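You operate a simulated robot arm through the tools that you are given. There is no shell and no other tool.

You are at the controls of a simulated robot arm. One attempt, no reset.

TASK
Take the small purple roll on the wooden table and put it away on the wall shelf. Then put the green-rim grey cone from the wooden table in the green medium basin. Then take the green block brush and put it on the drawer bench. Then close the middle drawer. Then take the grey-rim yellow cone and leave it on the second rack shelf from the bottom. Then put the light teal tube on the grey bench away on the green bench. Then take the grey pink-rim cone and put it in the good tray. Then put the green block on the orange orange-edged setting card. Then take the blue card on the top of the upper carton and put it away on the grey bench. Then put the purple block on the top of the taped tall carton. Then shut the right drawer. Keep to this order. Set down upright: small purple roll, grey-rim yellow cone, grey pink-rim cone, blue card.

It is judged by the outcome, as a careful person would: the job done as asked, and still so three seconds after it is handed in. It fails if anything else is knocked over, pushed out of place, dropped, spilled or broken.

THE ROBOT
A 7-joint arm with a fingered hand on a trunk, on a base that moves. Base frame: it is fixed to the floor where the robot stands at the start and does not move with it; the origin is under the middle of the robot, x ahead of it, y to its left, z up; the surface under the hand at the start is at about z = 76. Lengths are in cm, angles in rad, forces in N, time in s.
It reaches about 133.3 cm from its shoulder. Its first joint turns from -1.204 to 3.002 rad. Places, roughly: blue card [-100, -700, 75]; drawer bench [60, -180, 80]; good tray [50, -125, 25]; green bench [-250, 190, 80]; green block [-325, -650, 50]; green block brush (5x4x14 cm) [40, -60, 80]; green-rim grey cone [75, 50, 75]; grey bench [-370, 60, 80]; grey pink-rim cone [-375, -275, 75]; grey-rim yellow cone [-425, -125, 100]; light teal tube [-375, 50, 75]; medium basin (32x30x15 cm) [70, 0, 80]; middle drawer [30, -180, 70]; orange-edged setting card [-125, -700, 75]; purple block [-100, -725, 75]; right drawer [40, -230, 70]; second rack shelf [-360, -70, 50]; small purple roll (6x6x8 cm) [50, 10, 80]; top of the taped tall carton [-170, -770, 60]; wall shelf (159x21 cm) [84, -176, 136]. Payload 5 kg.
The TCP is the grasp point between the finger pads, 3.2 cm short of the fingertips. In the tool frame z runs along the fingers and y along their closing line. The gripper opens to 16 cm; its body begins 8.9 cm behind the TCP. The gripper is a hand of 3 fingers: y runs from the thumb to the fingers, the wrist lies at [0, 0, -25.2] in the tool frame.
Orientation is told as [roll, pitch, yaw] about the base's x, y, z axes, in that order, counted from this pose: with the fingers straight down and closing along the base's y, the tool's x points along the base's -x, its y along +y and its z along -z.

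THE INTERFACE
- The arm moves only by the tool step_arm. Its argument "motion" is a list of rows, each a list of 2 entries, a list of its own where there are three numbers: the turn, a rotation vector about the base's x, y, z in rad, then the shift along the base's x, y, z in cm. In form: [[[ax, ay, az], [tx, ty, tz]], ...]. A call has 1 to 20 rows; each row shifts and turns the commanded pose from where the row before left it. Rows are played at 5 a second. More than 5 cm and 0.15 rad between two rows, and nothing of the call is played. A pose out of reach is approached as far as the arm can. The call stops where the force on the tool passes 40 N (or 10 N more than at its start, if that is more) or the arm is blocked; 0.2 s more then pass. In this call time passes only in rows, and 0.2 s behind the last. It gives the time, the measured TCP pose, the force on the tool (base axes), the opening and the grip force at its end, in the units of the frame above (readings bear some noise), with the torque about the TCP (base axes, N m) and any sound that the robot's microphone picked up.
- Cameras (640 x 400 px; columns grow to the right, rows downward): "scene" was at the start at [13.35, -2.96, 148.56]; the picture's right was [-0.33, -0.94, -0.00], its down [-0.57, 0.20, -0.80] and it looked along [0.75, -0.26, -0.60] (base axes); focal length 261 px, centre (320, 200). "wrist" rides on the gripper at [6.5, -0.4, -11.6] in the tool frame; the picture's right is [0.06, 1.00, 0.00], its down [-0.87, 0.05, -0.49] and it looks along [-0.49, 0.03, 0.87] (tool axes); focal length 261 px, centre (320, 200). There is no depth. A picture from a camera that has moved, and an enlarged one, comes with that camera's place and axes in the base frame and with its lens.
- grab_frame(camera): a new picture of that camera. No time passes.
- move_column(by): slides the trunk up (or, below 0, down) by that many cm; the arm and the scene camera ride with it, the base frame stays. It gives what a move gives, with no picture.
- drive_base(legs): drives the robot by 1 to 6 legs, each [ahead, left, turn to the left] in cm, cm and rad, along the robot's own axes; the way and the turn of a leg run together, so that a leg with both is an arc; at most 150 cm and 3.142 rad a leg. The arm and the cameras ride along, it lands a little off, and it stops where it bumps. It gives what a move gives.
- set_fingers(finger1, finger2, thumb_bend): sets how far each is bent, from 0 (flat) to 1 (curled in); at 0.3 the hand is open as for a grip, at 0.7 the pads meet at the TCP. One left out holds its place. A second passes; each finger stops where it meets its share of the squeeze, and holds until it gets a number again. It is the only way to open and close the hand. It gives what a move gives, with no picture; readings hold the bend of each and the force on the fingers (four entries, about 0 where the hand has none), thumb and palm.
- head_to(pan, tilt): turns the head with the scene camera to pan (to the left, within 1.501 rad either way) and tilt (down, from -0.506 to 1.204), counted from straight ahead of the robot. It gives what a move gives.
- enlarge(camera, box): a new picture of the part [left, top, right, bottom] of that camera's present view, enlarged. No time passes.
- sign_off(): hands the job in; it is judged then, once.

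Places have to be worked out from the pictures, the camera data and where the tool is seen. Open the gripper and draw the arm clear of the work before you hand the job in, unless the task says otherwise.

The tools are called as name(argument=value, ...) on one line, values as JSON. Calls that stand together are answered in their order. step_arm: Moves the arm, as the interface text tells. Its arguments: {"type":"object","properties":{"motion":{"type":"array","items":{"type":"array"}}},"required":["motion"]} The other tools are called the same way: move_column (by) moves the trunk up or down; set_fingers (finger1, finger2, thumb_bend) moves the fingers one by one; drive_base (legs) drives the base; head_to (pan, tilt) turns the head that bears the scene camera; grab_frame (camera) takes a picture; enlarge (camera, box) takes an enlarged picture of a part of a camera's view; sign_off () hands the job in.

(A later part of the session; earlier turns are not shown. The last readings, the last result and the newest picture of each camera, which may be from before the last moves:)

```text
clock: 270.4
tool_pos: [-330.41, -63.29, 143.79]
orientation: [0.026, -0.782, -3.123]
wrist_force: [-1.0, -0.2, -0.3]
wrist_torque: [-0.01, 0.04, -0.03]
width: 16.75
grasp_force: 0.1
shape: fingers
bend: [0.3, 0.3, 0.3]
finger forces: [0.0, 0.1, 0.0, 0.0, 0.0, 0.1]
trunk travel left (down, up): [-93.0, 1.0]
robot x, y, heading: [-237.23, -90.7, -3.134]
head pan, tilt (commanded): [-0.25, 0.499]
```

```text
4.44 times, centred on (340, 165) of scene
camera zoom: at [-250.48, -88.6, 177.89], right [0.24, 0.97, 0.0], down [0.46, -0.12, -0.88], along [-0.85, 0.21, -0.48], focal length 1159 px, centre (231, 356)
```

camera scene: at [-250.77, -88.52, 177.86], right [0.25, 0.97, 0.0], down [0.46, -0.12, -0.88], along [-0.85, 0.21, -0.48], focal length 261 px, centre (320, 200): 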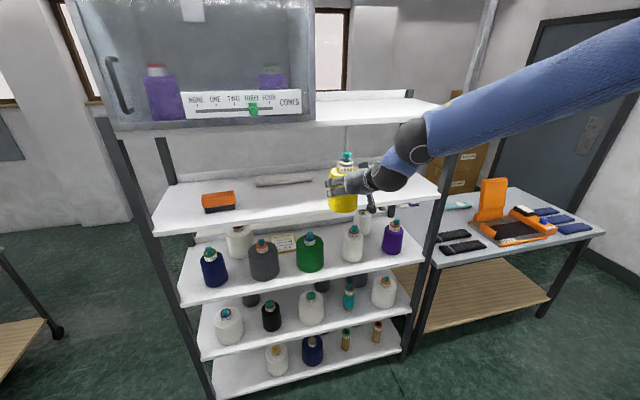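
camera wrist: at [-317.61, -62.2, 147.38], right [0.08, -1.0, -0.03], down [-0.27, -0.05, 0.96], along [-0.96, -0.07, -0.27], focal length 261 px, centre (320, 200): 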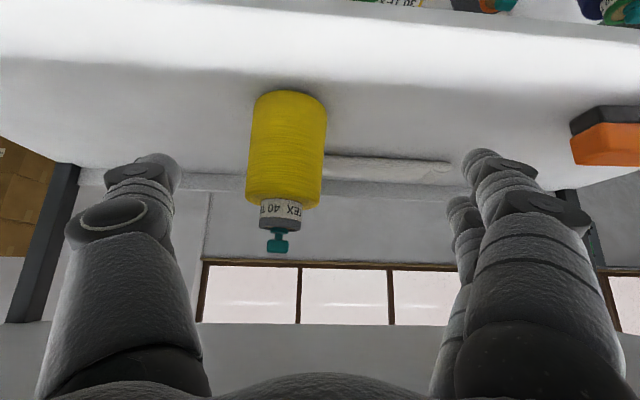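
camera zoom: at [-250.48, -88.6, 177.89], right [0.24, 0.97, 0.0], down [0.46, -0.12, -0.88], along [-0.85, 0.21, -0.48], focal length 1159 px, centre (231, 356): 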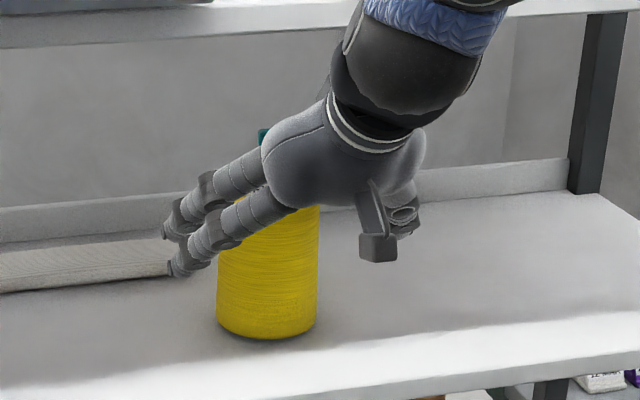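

Both wrist views agree: the core is at about [-349, -59.7, 140] (the cone had been gripped ~4 cm beyond the TCP). I re-align and approach so the core lies at the TCP, tips above the body's shoulder.

step_arm(motion=[[[0, 0, 0], [0, 3.5, 0]], [[0, 0, 0], [-4.6, 0, -0.2]], [[0, 0, 0], [-4.6, 0, -0.3]], [[0, 0, 0], [-4.6, 0, -0.3]], [[0, 0, 0], [-4.6, 0, -0.3]]])

grab_frame(camera="wrist")

enlarge(camera="scene", box=[280, 120, 400, 210])

```text
clock: 271.6
tool_pos: [-346.19, -59.2, 141.55]
orientation: [0.017, -0.757, -3.113]
wrist_force: [4.0, 1.1, -4.8]
wrist_torque: [0.02, 0.7, 0.02]
width: 16.79
grasp_force: 0.0
shape: fingers
bend: [0.3, 0.3, 0.3]
finger forces: [0.0, 0.0, 0.1, 0.0, 0.0, 0.1]
trunk travel left (down, up): [-93.0, 1.0]
robot x, y, heading: [-236.91, -90.89, 3.141]
head pan, tilt (commanded): [-0.25, 0.499]
stopped in row 5: the force on the tool passed its limit at 178 N (the readings are from after the stop); the commanded pose is now the measured one
```

```text
taken
camera wrist: at [-333.37, -58.31, 145.32], right [0.08, -1.0, -0.03], down [-0.29, -0.05, 0.95], along [-0.95, -0.07, -0.3], focal length 261 px, centre (320, 200)
```

wrist: 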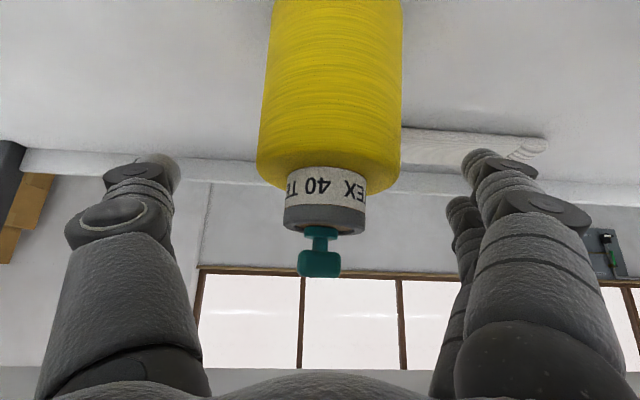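

```text
4.44 times, centred on (340, 165) of scene
camera zoom: at [-250.24, -88.55, 177.92], right [0.25, 0.97, 0.0], down [0.46, -0.12, -0.88], along [-0.85, 0.22, -0.48], focal length 1159 px, centre (231, 356)
```

zoom: 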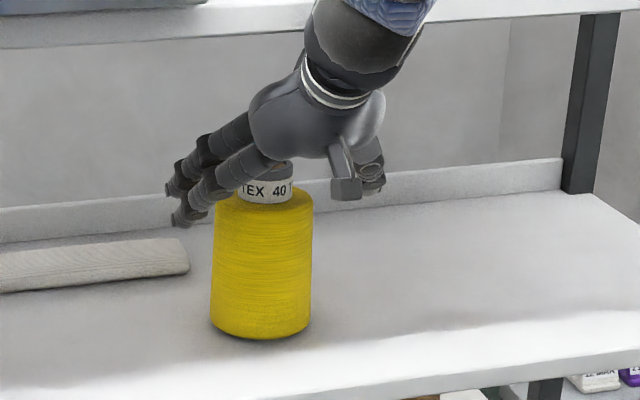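

The wrist hit the shelf above; the cone itself is unmoved. I back off, return to the flatter tilt and the previous body grip (which holds the cone ahead of the fingertips, leaving enough gap clearance).

step_arm(motion=[[[0, 0, 0], [3, 0, 0]], [[0, 0, 0], [4, 0, 0]], [[0, 0.1, 0], [4, 0, -1]], [[0, 0.1, 0], [3, 0, -2]], [[0, 0.06, 0], [0, 0, -2.5]]])

grab_frame(camera="wrist")

grab_frame(camera="scene")

```text
clock: 272.8
tool_pos: [-332.69, -59.37, 135.88]
orientation: [0.006, -1.018, -3.104]
wrist_force: [-0.5, 0.3, -0.9]
wrist_torque: [0.0, -0.02, 0.0]
width: 16.81
grasp_force: 0.1
shape: fingers
bend: [0.3, 0.3, 0.3]
finger forces: [0.1, 0.0, 0.0, 0.0, 0.0, 0.0]
trunk travel left (down, up): [-93.0, 1.0]
robot x, y, heading: [-237.04, -90.85, -3.142]
head pan, tilt (commanded): [-0.25, 0.499]
```

```text
taken
camera wrist: at [-319.43, -58.38, 136.26], right [0.07, -1.0, -0.05], down [-0.04, -0.05, 1.0], along [-1.0, -0.07, -0.04], focal length 261 px, centre (320, 200)
```

wrist: 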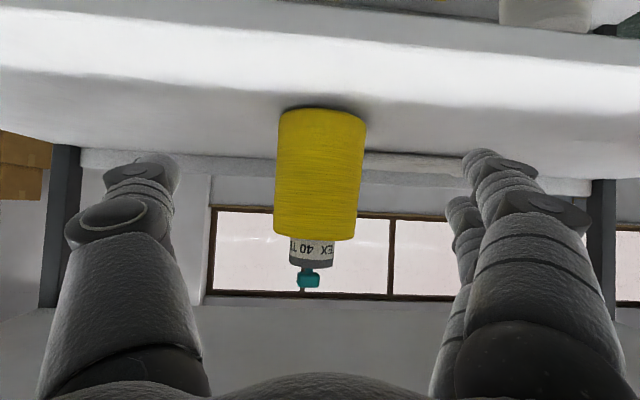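

```text
taken
camera scene: at [-250.94, -88.5, 177.85], right [0.25, 0.97, 0.0], down [0.47, -0.12, -0.88], along [-0.85, 0.22, -0.48], focal length 261 px, centre (320, 200)
```

scene: 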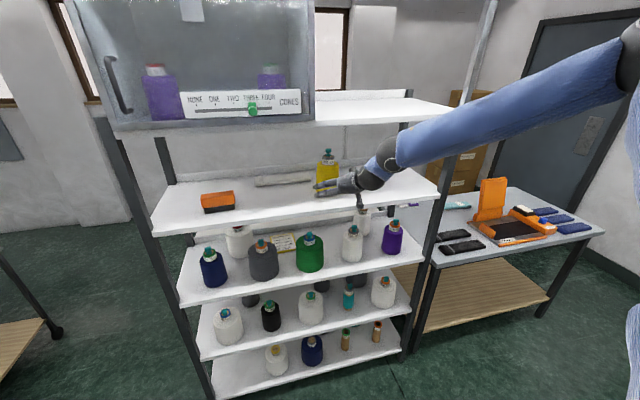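

Everything in place. I advance again and grip the body as before.

step_arm(motion=[[[0, 0, 0], [-4.1, -0.2, -0.1]], [[0, 0, 0], [-4.1, -0.2, -0.1]], [[0, 0, 0], [-4.2, -0.2, -0.1]]])

grab_frame(camera="wrist")

```text
clock: 273.6
tool_pos: [-344.97, -59.96, 135.77]
orientation: [0.005, -1.017, -3.105]
wrist_force: [-0.5, -0.4, -0.1]
wrist_torque: [0.05, -0.01, -0.02]
width: 16.79
grasp_force: 0.0
shape: fingers
bend: [0.3, 0.3, 0.3]
finger forces: [0.0, 0.0, 0.0, 0.1, 0.0, 0.1]
trunk travel left (down, up): [-93.0, 1.0]
robot x, y, heading: [-236.45, -90.88, 3.138]
head pan, tilt (commanded): [-0.25, 0.499]
```

```text
taken
camera wrist: at [-331.69, -58.93, 136.15], right [0.07, -1.0, -0.05], down [-0.04, -0.05, 1.0], along [-1.0, -0.07, -0.04], focal length 261 px, centre (320, 200)
```

wrist: 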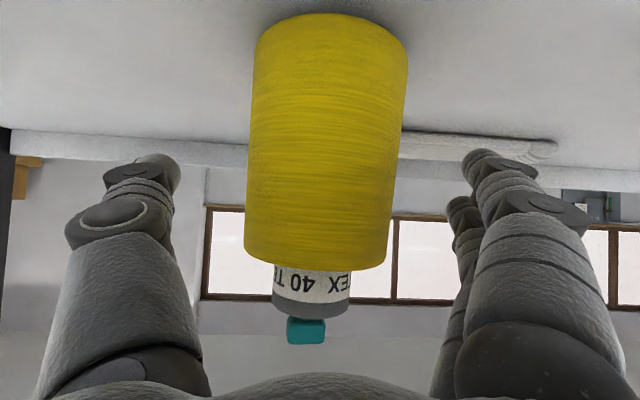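

Same picture as the first successful grip; I close the hand.

set_fingers(finger1=0.7, finger2=0.7, thumb_bend=0.7)

step_arm(motion=[[[0, 0, 0], [0, 0, 1]], [[0, 0, 0], [0, 0, 2]], [[0, 0, 0], [0, 0, 2.5]]])

grab_frame(camera="wrist")

enlarge(camera="scene", box=[280, 120, 400, 210])

```text
clock: 274.6
tool_pos: [-344.88, -60.04, 135.82]
orientation: [0.004, -1.018, -3.104]
wrist_force: [-0.4, -0.1, 0.7]
wrist_torque: [0.07, 0.0, -0.01]
width: 8.91
grasp_force: 23.6
shape: fingers
bend: [0.5, 0.49, 0.55]
finger forces: [10.7, 12.6, 0.0, 0.1, 23.3, 0.0]
trunk travel left (down, up): [-93.0, 1.0]
robot x, y, heading: [-236.79, -90.76, -3.143]
head pan, tilt (commanded): [-0.25, 0.499]
```

```text
clock: 275.4
tool_pos: [-344.9, -60.03, 141.27]
orientation: [0.006, -1.019, -3.103]
wrist_force: [0.2, 0.4, -2.8]
wrist_torque: [0.01, -0.11, 0.01]
width: 8.92
grasp_force: 23.0
shape: fingers
bend: [0.5, 0.49, 0.55]
finger forces: [11.3, 11.8, 0.0, 0.0, 23.5, 0.0]
trunk travel left (down, up): [-93.0, 1.0]
robot x, y, heading: [-236.97, -90.61, -3.147]
head pan, tilt (commanded): [-0.25, 0.499]
```

```text
taken
camera wrist: at [-331.54, -58.96, 141.67], right [0.07, -1.0, -0.05], down [-0.04, -0.05, 1.0], along [-1.0, -0.07, -0.04], focal length 261 px, centre (320, 200)
```

wrist: 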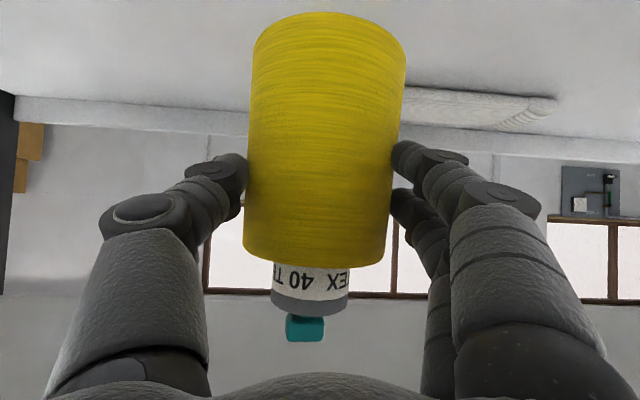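

```text
4.44 times, centred on (340, 165) of scene
camera zoom: at [-250.62, -88.55, 177.87], right [0.25, 0.97, 0.0], down [0.46, -0.12, -0.88], along [-0.85, 0.22, -0.48], focal length 1159 px, centre (231, 356)
```

zoom: 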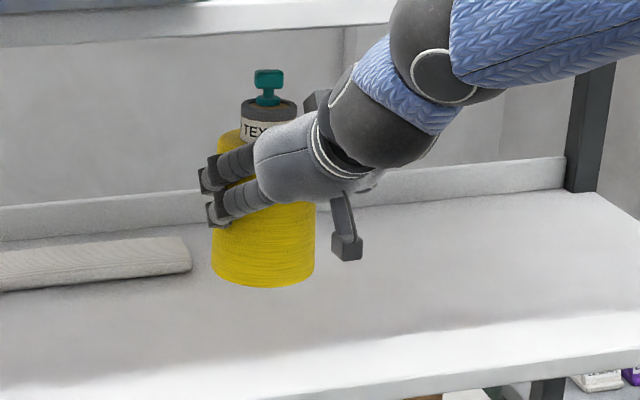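

Held again. I withdraw from shelf 4, lower the trunk to the height of shelf 2, and shift right to face the chosen gap.

step_arm(motion=[[[0, 0, 0], [4, 0, 0]], [[0, 0, 0], [5, 0, 0]], [[0, 0, 0], [5, 0, 0]], [[0, 0, 0], [5, 0, 0]], [[0, 0, 0], [5, 0, 0]]])

move_column(by=-75)

drive_base(legs=[[0, -21, 0]])

head_to(pan=-0.3, tilt=0.35)

grab_frame(camera="scene")

grab_frame(camera="wrist")

```text
clock: 276.6
tool_pos: [-320.68, -60.3, 141.17]
orientation: [0.006, -1.019, -3.104]
wrist_force: [-0.1, -0.5, -2.2]
wrist_torque: [-0.01, -0.12, -0.01]
width: 8.87
grasp_force: 23.2
shape: fingers
bend: [0.5, 0.49, 0.55]
finger forces: [11.1, 11.7, 0.0, 0.1, 23.0, 0.1]
trunk travel left (down, up): [-93.0, 1.0]
robot x, y, heading: [-236.81, -90.91, -3.141]
head pan, tilt (commanded): [-0.25, 0.499]
```

```text
refused: -75 is not a number from -40 to 40
```

```text
clock: 278.2
tool_pos: [-320.94, -39.27, 141.19]
orientation: [0.006, -1.017, -3.103]
wrist_force: [-0.3, 0.3, -3.3]
wrist_torque: [-0.02, -0.11, 0.0]
width: 8.9
grasp_force: 22.8
shape: fingers
bend: [0.5, 0.49, 0.55]
finger forces: [11.1, 11.8, 0.0, 0.1, 23.1, 0.1]
trunk travel left (down, up): [-93.0, 1.0]
robot x, y, heading: [-237.01, -69.55, -3.14]
head pan, tilt (commanded): [-0.25, 0.499]
```

```text
clock: 278.9
tool_pos: [-321.01, -39.18, 140.95]
orientation: [0.006, -1.016, -3.106]
wrist_force: [0.1, 0.1, -2.9]
wrist_torque: [0.0, -0.16, 0.0]
width: 8.92
grasp_force: 22.7
shape: fingers
bend: [0.5, 0.49, 0.55]
finger forces: [11.1, 11.8, 0.0, 0.1, 23.1, 0.0]
trunk travel left (down, up): [-93.0, 1.0]
robot x, y, heading: [-236.97, -69.96, -3.138]
head pan, tilt (commanded): [-0.3, 0.351]
```

```text
taken
camera scene: at [-250.83, -66.86, 179.22], right [0.29, 0.96, 0.0], down [0.33, -0.1, -0.94], along [-0.9, 0.28, -0.34], focal length 261 px, centre (320, 200)
```

scene: 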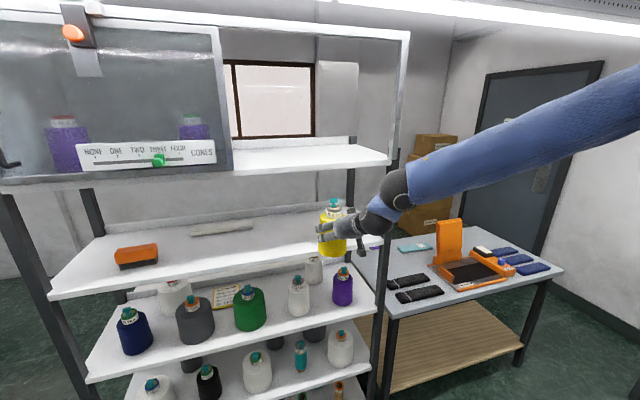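

```text
taken
camera wrist: at [-307.71, -38.15, 141.45], right [0.08, -1.0, -0.05], down [-0.04, -0.05, 1.0], along [-1.0, -0.07, -0.04], focal length 261 px, centre (320, 200)
```

wrist: 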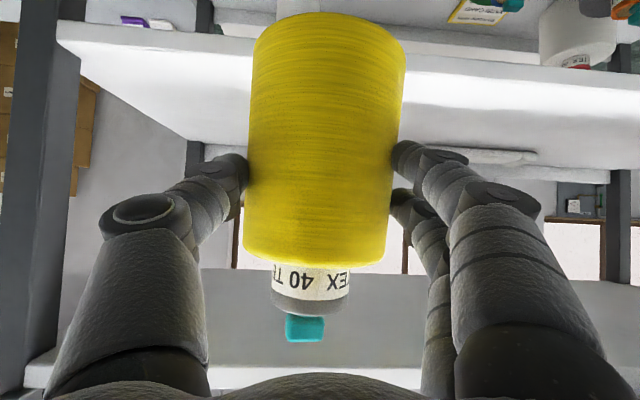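

Column moves are limited to 40 per call; I lower in two steps.

move_column(by=-40)

move_column(by=-36)

grab_frame(camera="scene")

grab_frame(camera="wrist")

```text
clock: 282.7
tool_pos: [-320.94, -39.33, 101.09]
orientation: [0.006, -1.019, -3.104]
wrist_force: [0.0, -0.2, -3.5]
wrist_torque: [0.02, -0.09, 0.0]
width: 8.91
grasp_force: 23.5
shape: fingers
bend: [0.5, 0.49, 0.55]
finger forces: [11.1, 11.8, 0.0, 0.0, 22.9, 0.0]
trunk travel left (down, up): [-53.0, 41.0]
robot x, y, heading: [-237.17, -69.68, -3.139]
head pan, tilt (commanded): [-0.3, 0.351]
```

```text
clock: 286.2
tool_pos: [-320.92, -39.3, 65.07]
orientation: [0.005, -1.018, -3.103]
wrist_force: [-0.6, 0.0, -2.8]
wrist_torque: [-0.03, -0.13, -0.03]
width: 8.91
grasp_force: 23.2
shape: fingers
bend: [0.5, 0.49, 0.55]
finger forces: [11.1, 11.9, 0.0, 0.0, 22.9, 0.0]
trunk travel left (down, up): [-17.0, 77.0]
robot x, y, heading: [-237.22, -69.4, -3.141]
head pan, tilt (commanded): [-0.3, 0.351]
```

```text
taken
camera scene: at [-250.77, -67.04, 103.24], right [0.29, 0.96, 0.0], down [0.33, -0.1, -0.94], along [-0.9, 0.28, -0.34], focal length 261 px, centre (320, 200)
```

scene: 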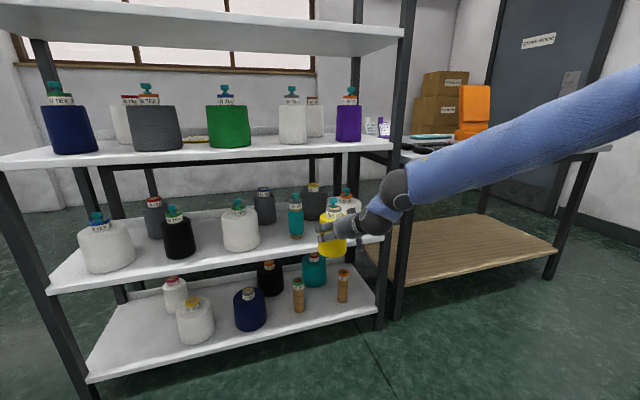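

```text
taken
camera wrist: at [-307.67, -38.32, 65.52], right [0.08, -1.0, -0.05], down [-0.04, -0.05, 1.0], along [-1.0, -0.07, -0.04], focal length 261 px, centre (320, 200)
```

wrist: 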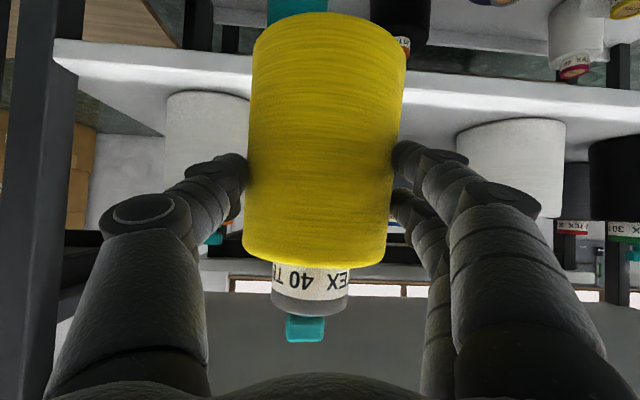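

Good side view now. I zoom in on the gap between teal tube and the right white cone.

enlarge(camera="scene", box=[200, 160, 400, 290])

```text
3.08 times, centred on (300, 225) of scene
camera zoom: at [-250.77, -67.04, 103.24], right [0.29, 0.96, 0.0], down [0.33, -0.1, -0.94], along [-0.9, 0.28, -0.34], focal length 802 px, centre (382, 123)
```

zoom: 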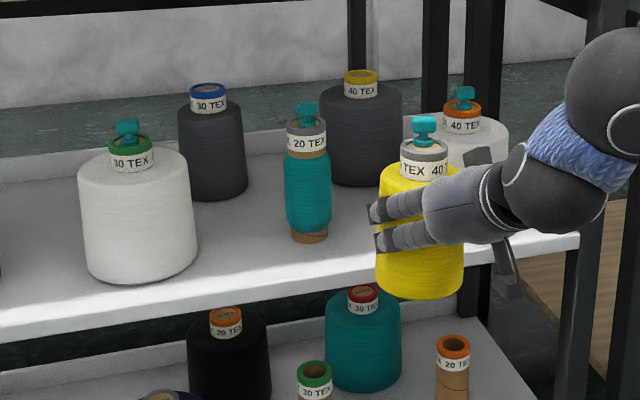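

There's more depth in front of the row than I thought: between the big white cone and the teal tube, at about [-343.5, -54.5], I get 3–5 cm clearance all around. I shift 14.7 cm left (−y).

drive_base(legs=[[0, 14.7, 0]])

grab_frame(camera="wrist")

enlarge(camera="scene", box=[200, 160, 400, 290])

```text
clock: 287.6
tool_pos: [-321.09, -54.12, 65.09]
orientation: [0.005, -1.018, -3.101]
wrist_force: [-0.3, 0.0, -2.8]
wrist_torque: [0.02, -0.15, 0.0]
width: 8.88
grasp_force: 23.2
shape: fingers
bend: [0.5, 0.49, 0.55]
finger forces: [11.0, 11.8, 0.0, 0.0, 22.8, 0.0]
trunk travel left (down, up): [-17.0, 77.0]
robot x, y, heading: [-237.09, -84.26, -3.137]
head pan, tilt (commanded): [-0.3, 0.351]
```

```text
taken
camera wrist: at [-307.69, -53.1, 65.52], right [0.08, -1.0, -0.05], down [-0.04, -0.05, 1.0], along [-1.0, -0.08, -0.04], focal length 261 px, centre (320, 200)
```

wrist: 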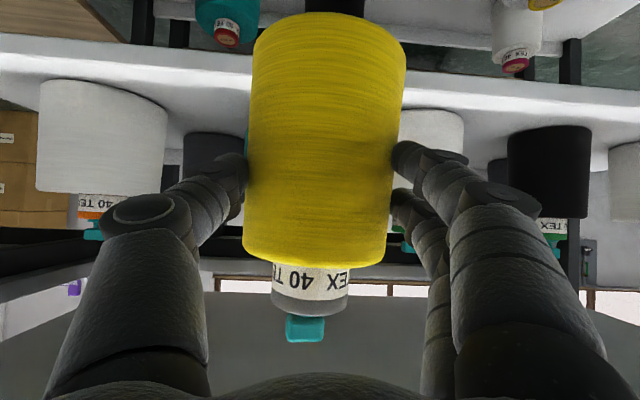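

```text
3.08 times, centred on (300, 225) of scene
camera zoom: at [-250.75, -81.73, 103.23], right [0.29, 0.96, 0.0], down [0.33, -0.1, -0.94], along [-0.9, 0.28, -0.34], focal length 802 px, centre (382, 123)
```

zoom: 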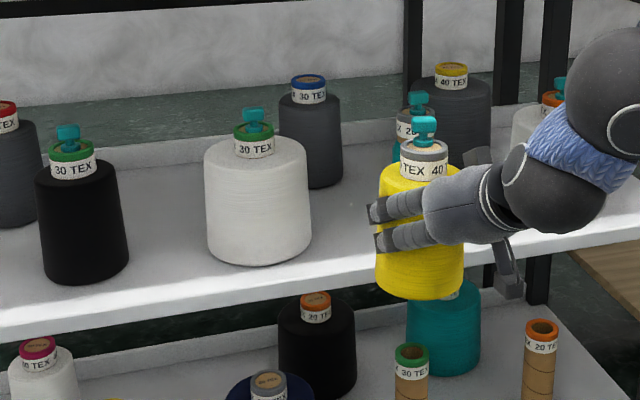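

Clear on both sides. I advance into the shelf.

step_arm(motion=[[[0, 0, 0], [-4.7, 0, 0]], [[0, 0, 0], [-4.7, 0, 0]], [[0, 0, 0], [-4.7, 0, 0]]])

grab_frame(camera="wrist")

enlarge(camera="scene", box=[200, 160, 400, 290])

```text
clock: 288.4
tool_pos: [-334.9, -53.97, 65.23]
orientation: [0.005, -1.017, -3.102]
wrist_force: [-1.1, 0.3, -2.8]
wrist_torque: [-0.02, -0.13, 0.02]
width: 8.91
grasp_force: 22.6
shape: fingers
bend: [0.5, 0.49, 0.55]
finger forces: [10.9, 11.8, 0.1, 0.0, 22.8, 0.0]
trunk travel left (down, up): [-17.0, 77.0]
robot x, y, heading: [-236.83, -84.05, -3.139]
head pan, tilt (commanded): [-0.3, 0.351]
```

```text
taken
camera wrist: at [-321.7, -52.93, 65.62], right [0.08, -1.0, -0.05], down [-0.04, -0.05, 1.0], along [-1.0, -0.07, -0.04], focal length 261 px, centre (320, 200)
```

wrist: 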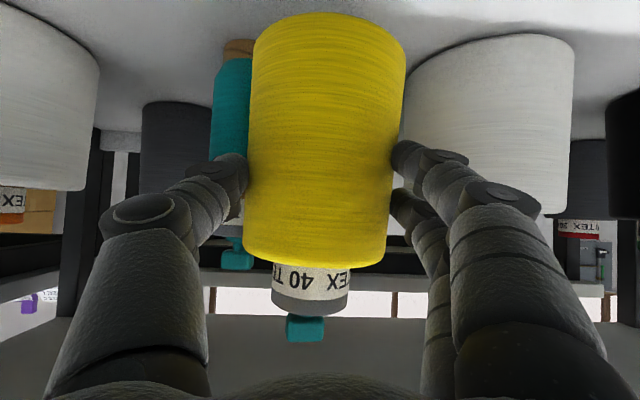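

```text
3.08 times, centred on (300, 225) of scene
camera zoom: at [-250.74, -81.71, 103.23], right [0.29, 0.96, 0.0], down [0.33, -0.1, -0.94], along [-0.9, 0.28, -0.34], focal length 802 px, centre (382, 123)
```

zoom: 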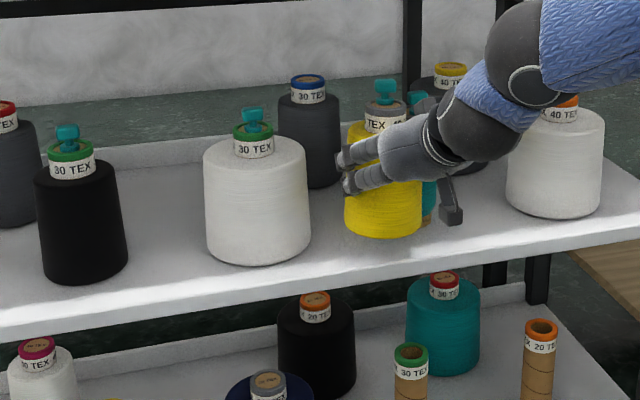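

Margins look fine. I advance 4.7 cm more and lower toward the shelf.

step_arm(motion=[[[0, 0, 0], [-2.4, 0.1, 0]], [[0, 0, 0], [-2.3, 0.1, 0]], [[0, 0, 0], [0, 0, -2]], [[0, 0, 0], [0, 0, -2]]])

enlarge(camera="scene", box=[240, 160, 400, 270])

grab_frame(camera="wrist")

```text
clock: 289.4
tool_pos: [-339.85, -54.05, 61.63]
orientation: [0.005, -1.022, -3.101]
wrist_force: [2.7, -1.6, 14.7]
wrist_torque: [0.63, 0.37, -0.07]
width: 8.87
grasp_force: 24.6
shape: fingers
bend: [0.5, 0.48, 0.56]
finger forces: [11.4, 13.5, 0.1, 0.0, 24.3, 0.0]
trunk travel left (down, up): [-17.0, 77.0]
robot x, y, heading: [-236.89, -84.41, -3.136]
head pan, tilt (commanded): [-0.3, 0.351]
```

```text
3.64 times, centred on (320, 215) of scene
camera zoom: at [-250.63, -81.79, 103.3], right [0.29, 0.96, 0.0], down [0.33, -0.1, -0.94], along [-0.9, 0.28, -0.34], focal length 948 px, centre (320, 146)
```

zoom: 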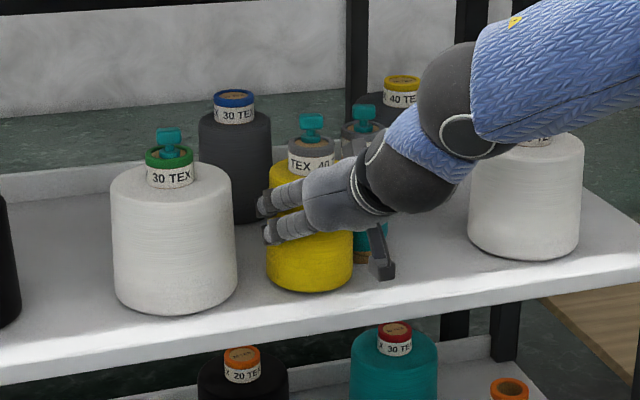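

```text
taken
camera wrist: at [-326.52, -52.97, 61.95], right [0.08, -1.0, -0.05], down [-0.03, -0.05, 1.0], along [-1.0, -0.08, -0.03], focal length 261 px, centre (320, 200)
```

wrist: 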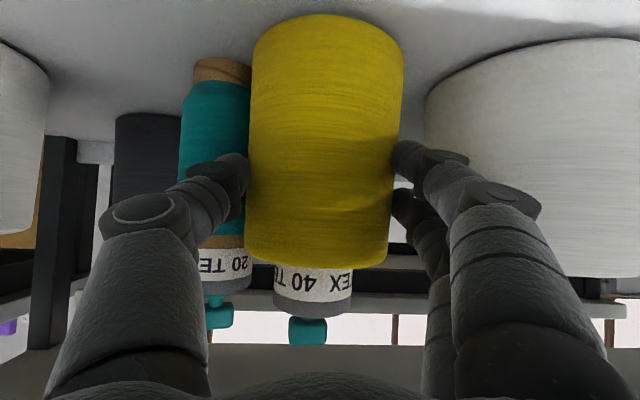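

The cone has touched shelf 2 (14.7 N). I relieve the load and open moderately.

step_arm(motion=[[[0, 0, 0], [0, 0, 0.2]]])

set_fingers(finger1=0.42, finger2=0.42, thumb_bend=0.45)

grab_frame(camera="wrist")

enlarge(camera="scene", box=[240, 160, 400, 270])

```text
clock: 289.8
tool_pos: [-339.83, -54.06, 61.53]
orientation: [0.006, -1.021, -3.1]
wrist_force: [0.0, -2.0, 15.0]
wrist_torque: [0.58, 0.47, 0.07]
width: 8.86
grasp_force: 23.7
shape: fingers
bend: [0.5, 0.48, 0.56]
finger forces: [10.8, 13.5, 0.0, 0.0, 22.8, 0.1]
trunk travel left (down, up): [-17.0, 77.0]
robot x, y, heading: [-237.25, -84.08, -3.141]
head pan, tilt (commanded): [-0.3, 0.351]
```

```text
clock: 290.8
tool_pos: [-339.71, -53.92, 61.4]
orientation: [0.006, -1.019, -3.103]
wrist_force: [0.2, -0.1, -0.3]
wrist_torque: [-0.01, 0.0, 0.02]
width: 11.33
grasp_force: 0.1
shape: fingers
bend: [0.42, 0.42, 0.45]
finger forces: [0.0, 0.0, 0.0, 0.0, 0.1, 0.0]
trunk travel left (down, up): [-17.0, 77.0]
robot x, y, heading: [-236.86, -84.62, -3.141]
head pan, tilt (commanded): [-0.3, 0.351]
```

```text
taken
camera wrist: at [-326.45, -52.88, 61.75], right [0.08, -1.0, -0.05], down [-0.04, -0.05, 1.0], along [-1.0, -0.07, -0.04], focal length 261 px, centre (320, 200)
```

wrist: 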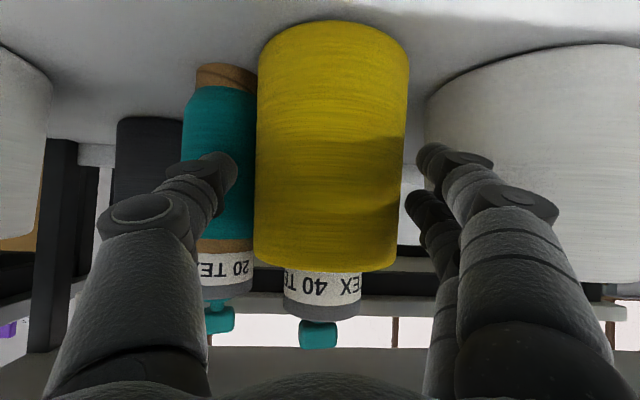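

```text
3.64 times, centred on (320, 215) of scene
camera zoom: at [-250.74, -81.75, 103.23], right [0.29, 0.96, 0.0], down [0.33, -0.1, -0.94], along [-0.9, 0.28, -0.34], focal length 948 px, centre (320, 146)
```

zoom: 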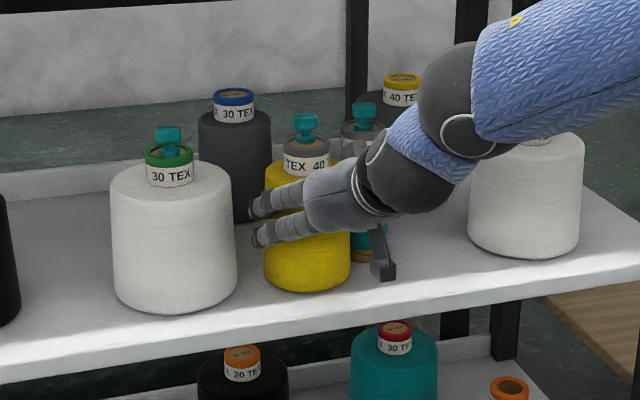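

Released and standing upright. I withdraw straight back.

step_arm(motion=[[[0, 0, 0], [2, 0, 0]], [[0, 0, 0], [3, 0, 0]], [[0, 0, 0], [4, 0, 0]], [[0, 0, 0], [4, 0, 0]], [[0, 0, 0], [4, 0, 0]]])

grab_frame(camera="scene")

enlarge(camera="scene", box=[200, 140, 400, 290])

```text
clock: 292.0
tool_pos: [-322.85, -53.98, 61.05]
orientation: [0.004, -1.016, -3.101]
wrist_force: [0.6, 0.0, -0.2]
wrist_torque: [0.02, 0.03, 0.01]
width: 11.34
grasp_force: 0.0
shape: fingers
bend: [0.42, 0.42, 0.45]
finger forces: [0.0, 0.0, 0.0, 0.0, 0.1, 0.0]
trunk travel left (down, up): [-17.0, 77.0]
robot x, y, heading: [-237.02, -83.99, -3.14]
head pan, tilt (commanded): [-0.3, 0.351]
```

```text
taken
camera scene: at [-250.76, -81.76, 103.23], right [0.29, 0.96, 0.0], down [0.33, -0.1, -0.94], along [-0.9, 0.27, -0.34], focal length 261 px, centre (320, 200)
```

scene: 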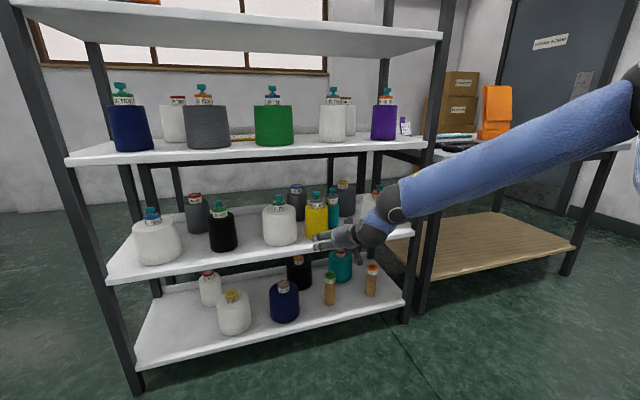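

```text
2.67 times, centred on (300, 215) of scene
camera zoom: at [-250.76, -81.76, 103.23], right [0.29, 0.96, 0.0], down [0.33, -0.1, -0.94], along [-0.9, 0.27, -0.34], focal length 695 px, centre (373, 160)
```

zoom: 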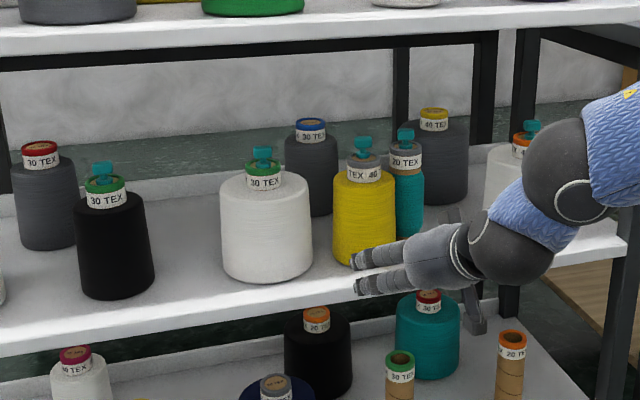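

The yellow cone stands on the second shelf. Next: the light teal tube on the grey bench (to the right of the rack). I raise the trunk, move right in front of the bench and look.

move_column(by=40)

move_column(by=24)

drive_base(legs=[[-6, 0, 0], [0, -100, 0]])

head_to(pan=-0.3, tilt=0.6)

grab_frame(camera="scene")

```text
clock: 295.8
tool_pos: [-322.93, -54.0, 101.07]
orientation: [0.005, -1.016, -3.102]
wrist_force: [0.6, -0.6, 0.0]
wrist_torque: [0.0, -0.03, 0.0]
width: 11.34
grasp_force: 0.0
shape: fingers
bend: [0.42, 0.42, 0.45]
finger forces: [0.0, 0.0, 0.0, 0.1, 0.0, 0.1]
trunk travel left (down, up): [-57.0, 37.0]
robot x, y, heading: [-237.0, -84.37, -3.137]
head pan, tilt (commanded): [-0.3, 0.351]
```

```text
clock: 298.3
tool_pos: [-322.93, -54.06, 125.18]
orientation: [0.005, -1.019, -3.102]
wrist_force: [-0.1, -0.4, 0.1]
wrist_torque: [0.0, 0.01, 0.02]
width: 11.36
grasp_force: 0.1
shape: fingers
bend: [0.42, 0.42, 0.45]
finger forces: [0.1, 0.0, 0.0, 0.0, 0.1, 0.0]
trunk travel left (down, up): [-81.0, 13.0]
robot x, y, heading: [-237.16, -84.64, -3.139]
head pan, tilt (commanded): [-0.3, 0.351]
```

```text
clock: 304.0
tool_pos: [-318.41, 43.29, 125.11]
orientation: [0.005, -1.017, -3.084]
wrist_force: [-0.5, 0.1, 0.5]
wrist_torque: [-0.02, 0.05, 0.03]
width: 11.35
grasp_force: 0.1
shape: fingers
bend: [0.42, 0.42, 0.45]
finger forces: [0.0, 0.1, 0.1, 0.0, 0.1, 0.1]
trunk travel left (down, up): [-81.0, 13.0]
robot x, y, heading: [-231.92, 14.14, -3.116]
head pan, tilt (commanded): [-0.3, 0.351]
```

```text
clock: 304.8
tool_pos: [-318.48, 43.22, 125.12]
orientation: [0.005, -1.018, -3.085]
wrist_force: [0.5, 0.0, -0.5]
wrist_torque: [-0.01, -0.01, -0.03]
width: 11.34
grasp_force: 0.1
shape: fingers
bend: [0.42, 0.42, 0.45]
finger forces: [0.0, 0.0, 0.0, 0.1, 0.0, 0.0]
trunk travel left (down, up): [-81.0, 13.0]
robot x, y, heading: [-231.56, 14.11, -3.124]
head pan, tilt (commanded): [-0.3, 0.6]
```

```text
taken
camera scene: at [-245.43, 16.58, 164.96], right [0.28, 0.96, 0.0], down [0.54, -0.16, -0.83], along [-0.79, 0.23, -0.56], focal length 261 px, centre (320, 200)
```

scene: 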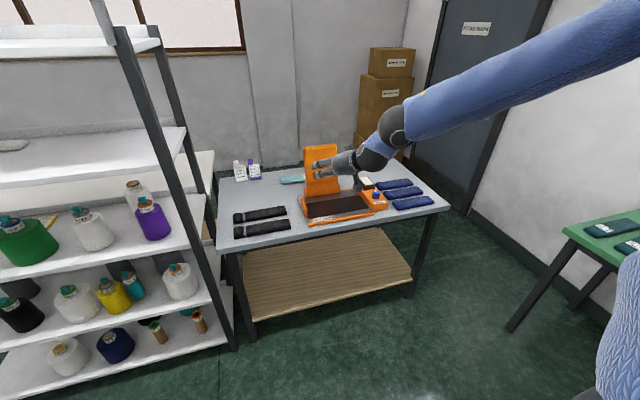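

I zoom in on the grey bench to examine the teal tube.

enlarge(camera="scene", box=[210, 140, 450, 250])

enlarge(camera="scene", box=[220, 145, 320, 210])

```text
2.67 times, centred on (330, 195) of scene
camera zoom: at [-245.43, 16.58, 164.96], right [0.28, 0.96, 0.0], down [0.54, -0.16, -0.83], along [-0.79, 0.23, -0.56], focal length 695 px, centre (293, 213)
```

zoom: 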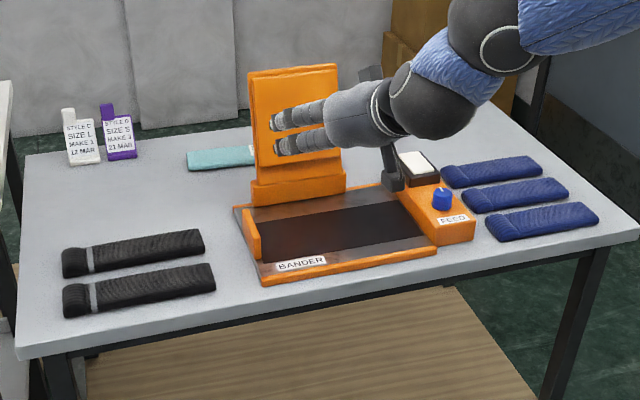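

```text
6.15 times, centred on (270, 178) of scene
camera zoom: at [-245.43, 16.58, 164.96], right [0.28, 0.96, 0.0], down [0.54, -0.16, -0.83], along [-0.79, 0.23, -0.56], focal length 1604 px, centre (628, 338)
```

zoom: 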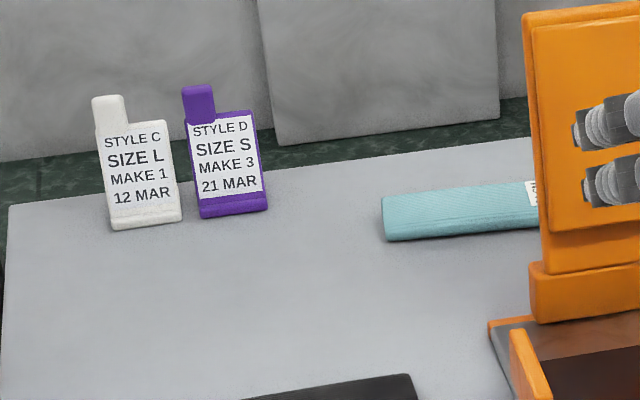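

The light teal tube lies flat behind the orange bander, roughly centred at [-389, 47] along y. I'll raise the trunk, bring the hand to vertical, and turn it a quarter so it can close across the tube's width.

move_column(by=12)

step_arm(motion=[[[0, -0.127, 0], [2, 0, 1]], [[0, -0.127, 0], [2, 0, 1]], [[0, -0.127, 0], [2, 0, 1]], [[0, -0.127, 0], [2, 0, 1]], [[0, -0.127, 0], [2, 0, 1]], [[0, -0.127, 0], [2, 0, 1]], [[0, -0.127, 0], [2, 0, 1]], [[0, -0.127, 0], [2, 0, 1]]])

step_arm(motion=[[[0, 0, -0.15], [0, 0, 0]], [[0, 0, -0.15], [0, 0, 0]], [[0, 0, -0.15], [0, 0, 0]], [[0, 0, -0.15], [0, 0, 0]], [[0, 0, -0.15], [0, 0, 0]], [[0, 0, -0.15], [0, 0, 0]], [[0, 0, -0.15], [0, 0, 0]], [[0, 0, -0.15], [0, 0, 0]], [[0, 0, -0.15], [0, 0, 0]], [[0, 0, -0.15], [0, 0, 0]]])

```text
clock: 306.3
tool_pos: [-318.51, 43.24, 137.08]
orientation: [0.006, -1.018, -3.084]
wrist_force: [0.0, 0.1, 0.0]
wrist_torque: [-0.03, 0.0, -0.01]
width: 11.33
grasp_force: 0.1
shape: fingers
bend: [0.42, 0.42, 0.45]
finger forces: [0.0, 0.1, 0.0, 0.0, 0.1, 0.0]
trunk travel left (down, up): [-93.0, 1.0]
robot x, y, heading: [-232.26, 13.85, -3.121]
head pan, tilt (commanded): [-0.3, 0.6]
```

```text
clock: 308.1
tool_pos: [-302.58, 43.23, 145.11]
orientation: [0.054, 0.0, -3.113]
wrist_force: [-0.3, 0.1, 0.9]
wrist_torque: [0.03, -0.01, 0.02]
width: 11.34
grasp_force: 0.2
shape: fingers
bend: [0.42, 0.42, 0.45]
finger forces: [0.0, 0.1, 0.1, 0.1, 0.0, 0.0]
trunk travel left (down, up): [-93.0, 1.0]
robot x, y, heading: [-231.85, 14.3, -3.12]
head pan, tilt (commanded): [-0.3, 0.6]
```

```text
clock: 310.3
tool_pos: [-302.56, 43.21, 145.02]
orientation: [0.053, -0.002, 1.67]
wrist_force: [0.1, 0.5, 0.4]
wrist_torque: [0.03, 0.05, 0.03]
width: 11.34
grasp_force: 0.0
shape: fingers
bend: [0.42, 0.42, 0.45]
finger forces: [0.1, 0.1, 0.0, 0.1, 0.0, 0.1]
trunk travel left (down, up): [-93.0, 1.0]
robot x, y, heading: [-231.59, 14.28, -3.125]
head pan, tilt (commanded): [-0.3, 0.6]
```

The quarter turn worked (thumb now on my side). I drive up to the bench with the hand high.

drive_base(legs=[[70, 0, -0.017]])

grab_frame(camera="wrist")

grab_frame(camera="scene")

```text
clock: 314.1
tool_pos: [-372.17, 43.39, 145.14]
orientation: [0.055, -0.004, 1.657]
wrist_force: [-0.3, -0.8, 0.1]
wrist_torque: [0.02, -0.01, 0.02]
width: 11.3
grasp_force: 0.1
shape: fingers
bend: [0.42, 0.42, 0.45]
finger forces: [0.0, 0.0, 0.1, 0.1, 0.1, 0.0]
trunk travel left (down, up): [-93.0, 1.0]
robot x, y, heading: [-302.22, 13.32, -3.135]
head pan, tilt (commanded): [-0.3, 0.6]
```

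```text
taken
camera wrist: at [-370.47, 36.98, 156.57], right [-0.99, -0.15, 0.05], down [-0.1, 0.86, 0.5], along [-0.12, 0.48, -0.87], focal length 261 px, centre (320, 200)
```

wrist: 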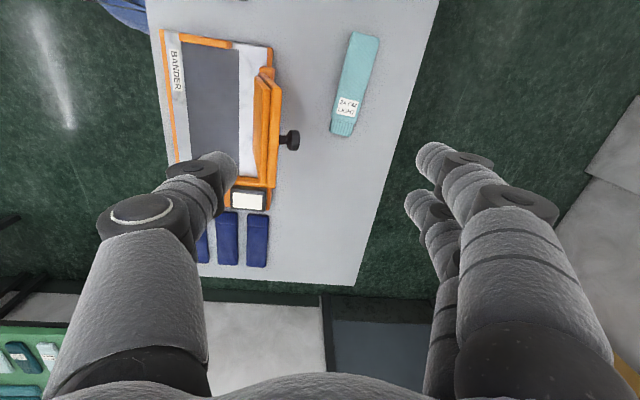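

```text
taken
camera scene: at [-315.47, 15.94, 176.96], right [0.29, 0.96, 0.0], down [0.54, -0.16, -0.82], along [-0.79, 0.24, -0.57], focal length 261 px, centre (320, 200)
```

scene: 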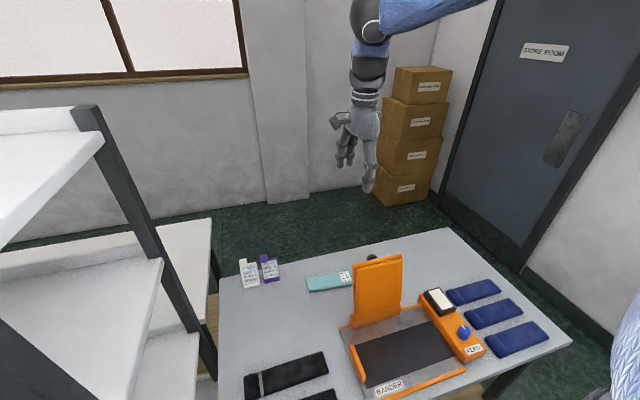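

From above, the tube spans y≈32–55 at x≈-385, 8 cm wide. I align the hand with it and descend over it.

set_fingers(finger1=0.3, finger2=0.3, thumb_bend=0.3)

step_arm(motion=[[[0, -0.055, -0.136], [-1.28, -0.1, -4]], [[0, 0, 0], [-1.28, -0.1, -4]], [[0, 0, 0], [-1.28, -0.1, -4]], [[0, 0, 0], [-1.28, -0.1, -4]], [[0, 0, 0], [-1.28, -0.1, -4]], [[0, 0, 0], [-1.28, -0.1, -4]], [[0, 0, 0], [-1.28, -0.1, -4]], [[0, 0, 0], [-1.28, -0.1, -4]], [[0, 0, 0], [-1.28, -0.1, -4]], [[0, 0, 0], [-1.28, -0.1, -4]]])

grab_frame(camera="wrist")

grab_frame(camera="scene")

```text
clock: 315.1
tool_pos: [-372.08, 43.34, 145.12]
orientation: [0.054, -0.002, 1.658]
wrist_force: [0.5, 0.6, 0.3]
wrist_torque: [0.0, 0.01, 0.01]
width: 16.73
grasp_force: 0.2
shape: fingers
bend: [0.3, 0.3, 0.3]
finger forces: [0.0, 0.1, 0.0, 0.1, 0.0, 0.0]
trunk travel left (down, up): [-93.0, 1.0]
robot x, y, heading: [-302.05, 13.45, -3.135]
head pan, tilt (commanded): [-0.3, 0.6]
```

```text
clock: 317.3
tool_pos: [-381.55, 45.21, 108.75]
orientation: [0.002, 0.001, 1.523]
wrist_force: [0.6, -0.2, -0.8]
wrist_torque: [-0.03, 0.0, 0.02]
width: 16.79
grasp_force: 0.1
shape: fingers
bend: [0.3, 0.3, 0.3]
finger forces: [0.0, 0.1, 0.1, 0.0, 0.0, 0.0]
out of reach, approached as far as the arm can: row 9, 10
trunk travel left (down, up): [-93.0, 1.0]
robot x, y, heading: [-302.3, 13.52, -3.137]
head pan, tilt (commanded): [-0.3, 0.6]
```

```text
taken
camera wrist: at [-381.35, 38.71, 120.26], right [-1.0, -0.01, 0.0], down [-0.01, 0.87, 0.49], along [-0.01, 0.49, -0.87], focal length 261 px, centre (320, 200)
```

wrist: 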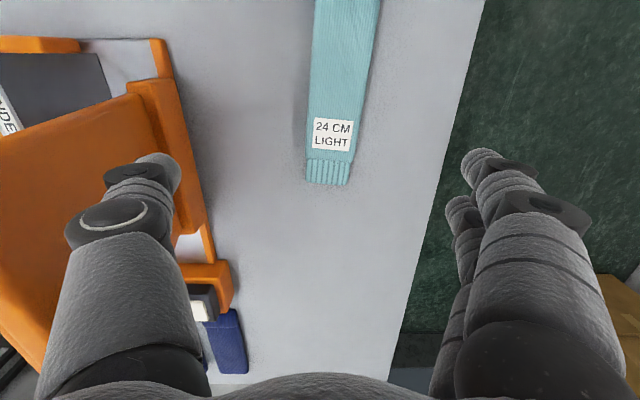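

```text
taken
camera scene: at [-315.5, 15.98, 176.96], right [0.29, 0.96, 0.0], down [0.54, -0.16, -0.82], along [-0.79, 0.24, -0.57], focal length 261 px, centre (320, 200)
```

scene: 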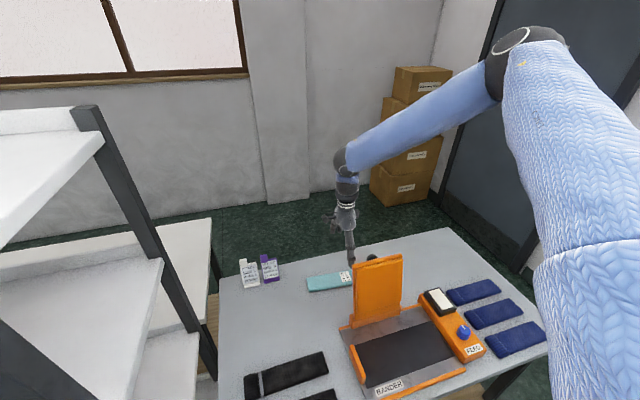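

The label reads "24 CM LIGHT" — the right tube; centre ≈[-384.3, 45]. The arm is at its reach, so I lower the trunk first, then shift over the tube.

move_column(by=-14)

step_arm(motion=[[[0, 0, -0.1], [-1.4, 0, 0]], [[0, 0, 0], [-1.4, 0, 0]]])

grab_frame(camera="wrist")

grab_frame(camera="scene")

```text
clock: 319.0
tool_pos: [-381.44, 45.06, 94.84]
orientation: [0.003, 0.002, 1.522]
wrist_force: [1.6, 0.2, -0.1]
wrist_torque: [0.04, -0.01, 0.0]
width: 16.76
grasp_force: 0.2
shape: fingers
bend: [0.3, 0.3, 0.3]
finger forces: [0.1, 0.0, 0.1, 0.1, 0.1, 0.0]
trunk travel left (down, up): [-79.0, 15.0]
robot x, y, heading: [-302.35, 13.4, -3.14]
head pan, tilt (commanded): [-0.3, 0.6]
```

```text
clock: 319.6
tool_pos: [-383.27, 45.78, 95.94]
orientation: [0.004, 0.004, 1.421]
wrist_force: [-0.6, -0.6, 0.0]
wrist_torque: [0.0, 0.02, 0.02]
width: 16.78
grasp_force: 0.1
shape: fingers
bend: [0.3, 0.3, 0.3]
finger forces: [0.0, 0.1, 0.1, 0.1, 0.0, 0.0]
out of reach, approached as far as the arm can: row 1, 2
trunk travel left (down, up): [-79.0, 15.0]
robot x, y, heading: [-302.35, 13.24, -3.139]
head pan, tilt (commanded): [-0.3, 0.6]
```

```text
taken
camera wrist: at [-383.71, 39.41, 107.34], right [-1.0, 0.09, 0.0], down [0.08, 0.87, 0.49], along [0.04, 0.49, -0.87], focal length 261 px, centre (320, 200)
```

wrist: 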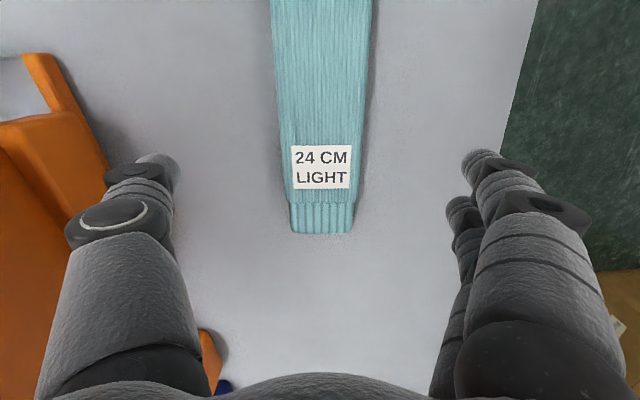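

```text
taken
camera scene: at [-315.49, 15.93, 162.96], right [0.29, 0.96, 0.0], down [0.54, -0.16, -0.82], along [-0.79, 0.24, -0.57], focal length 261 px, centre (320, 200)
```

scene: 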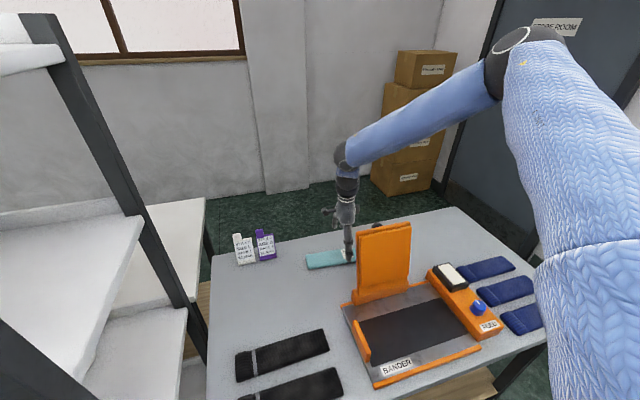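

Perfectly aligned over the tube. I lower by trunk in careful steps, watching the force.

move_column(by=-8)

grab_frame(camera="wrist")

enlarge(camera="scene", box=[260, 130, 420, 280])

```text
clock: 320.8
tool_pos: [-383.27, 45.85, 87.93]
orientation: [0.003, 0.004, 1.422]
wrist_force: [0.1, 0.8, 0.1]
wrist_torque: [0.03, -0.01, -0.05]
width: 16.79
grasp_force: 0.2
shape: fingers
bend: [0.3, 0.3, 0.3]
finger forces: [0.0, 0.0, 0.0, 0.1, 0.1, 0.0]
trunk travel left (down, up): [-71.0, 23.0]
robot x, y, heading: [-302.38, 13.34, -3.133]
head pan, tilt (commanded): [-0.3, 0.6]
```

```text
taken
camera wrist: at [-383.69, 39.41, 99.37], right [-1.0, 0.09, 0.0], down [0.08, 0.87, 0.49], along [0.04, 0.49, -0.87], focal length 261 px, centre (320, 200)
```

wrist: 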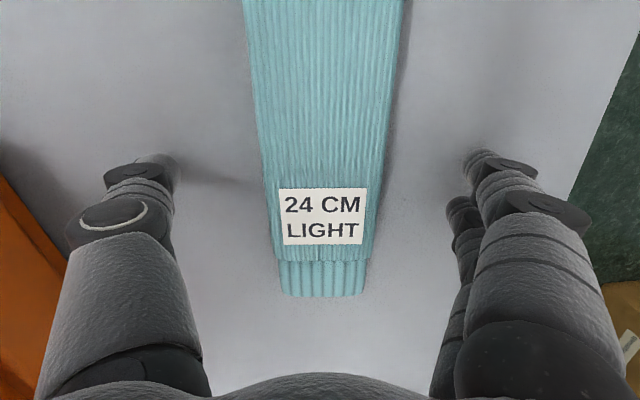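

```text
2.67 times, centred on (340, 205) of scene
camera zoom: at [-315.46, 15.92, 154.97], right [0.29, 0.96, 0.0], down [0.54, -0.16, -0.83], along [-0.79, 0.24, -0.56], focal length 695 px, centre (267, 187)
```

zoom: 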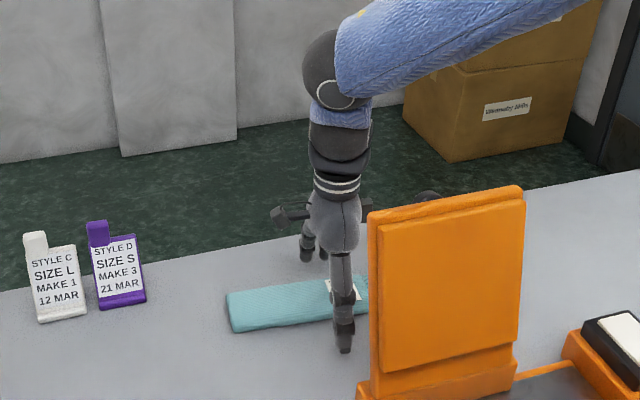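

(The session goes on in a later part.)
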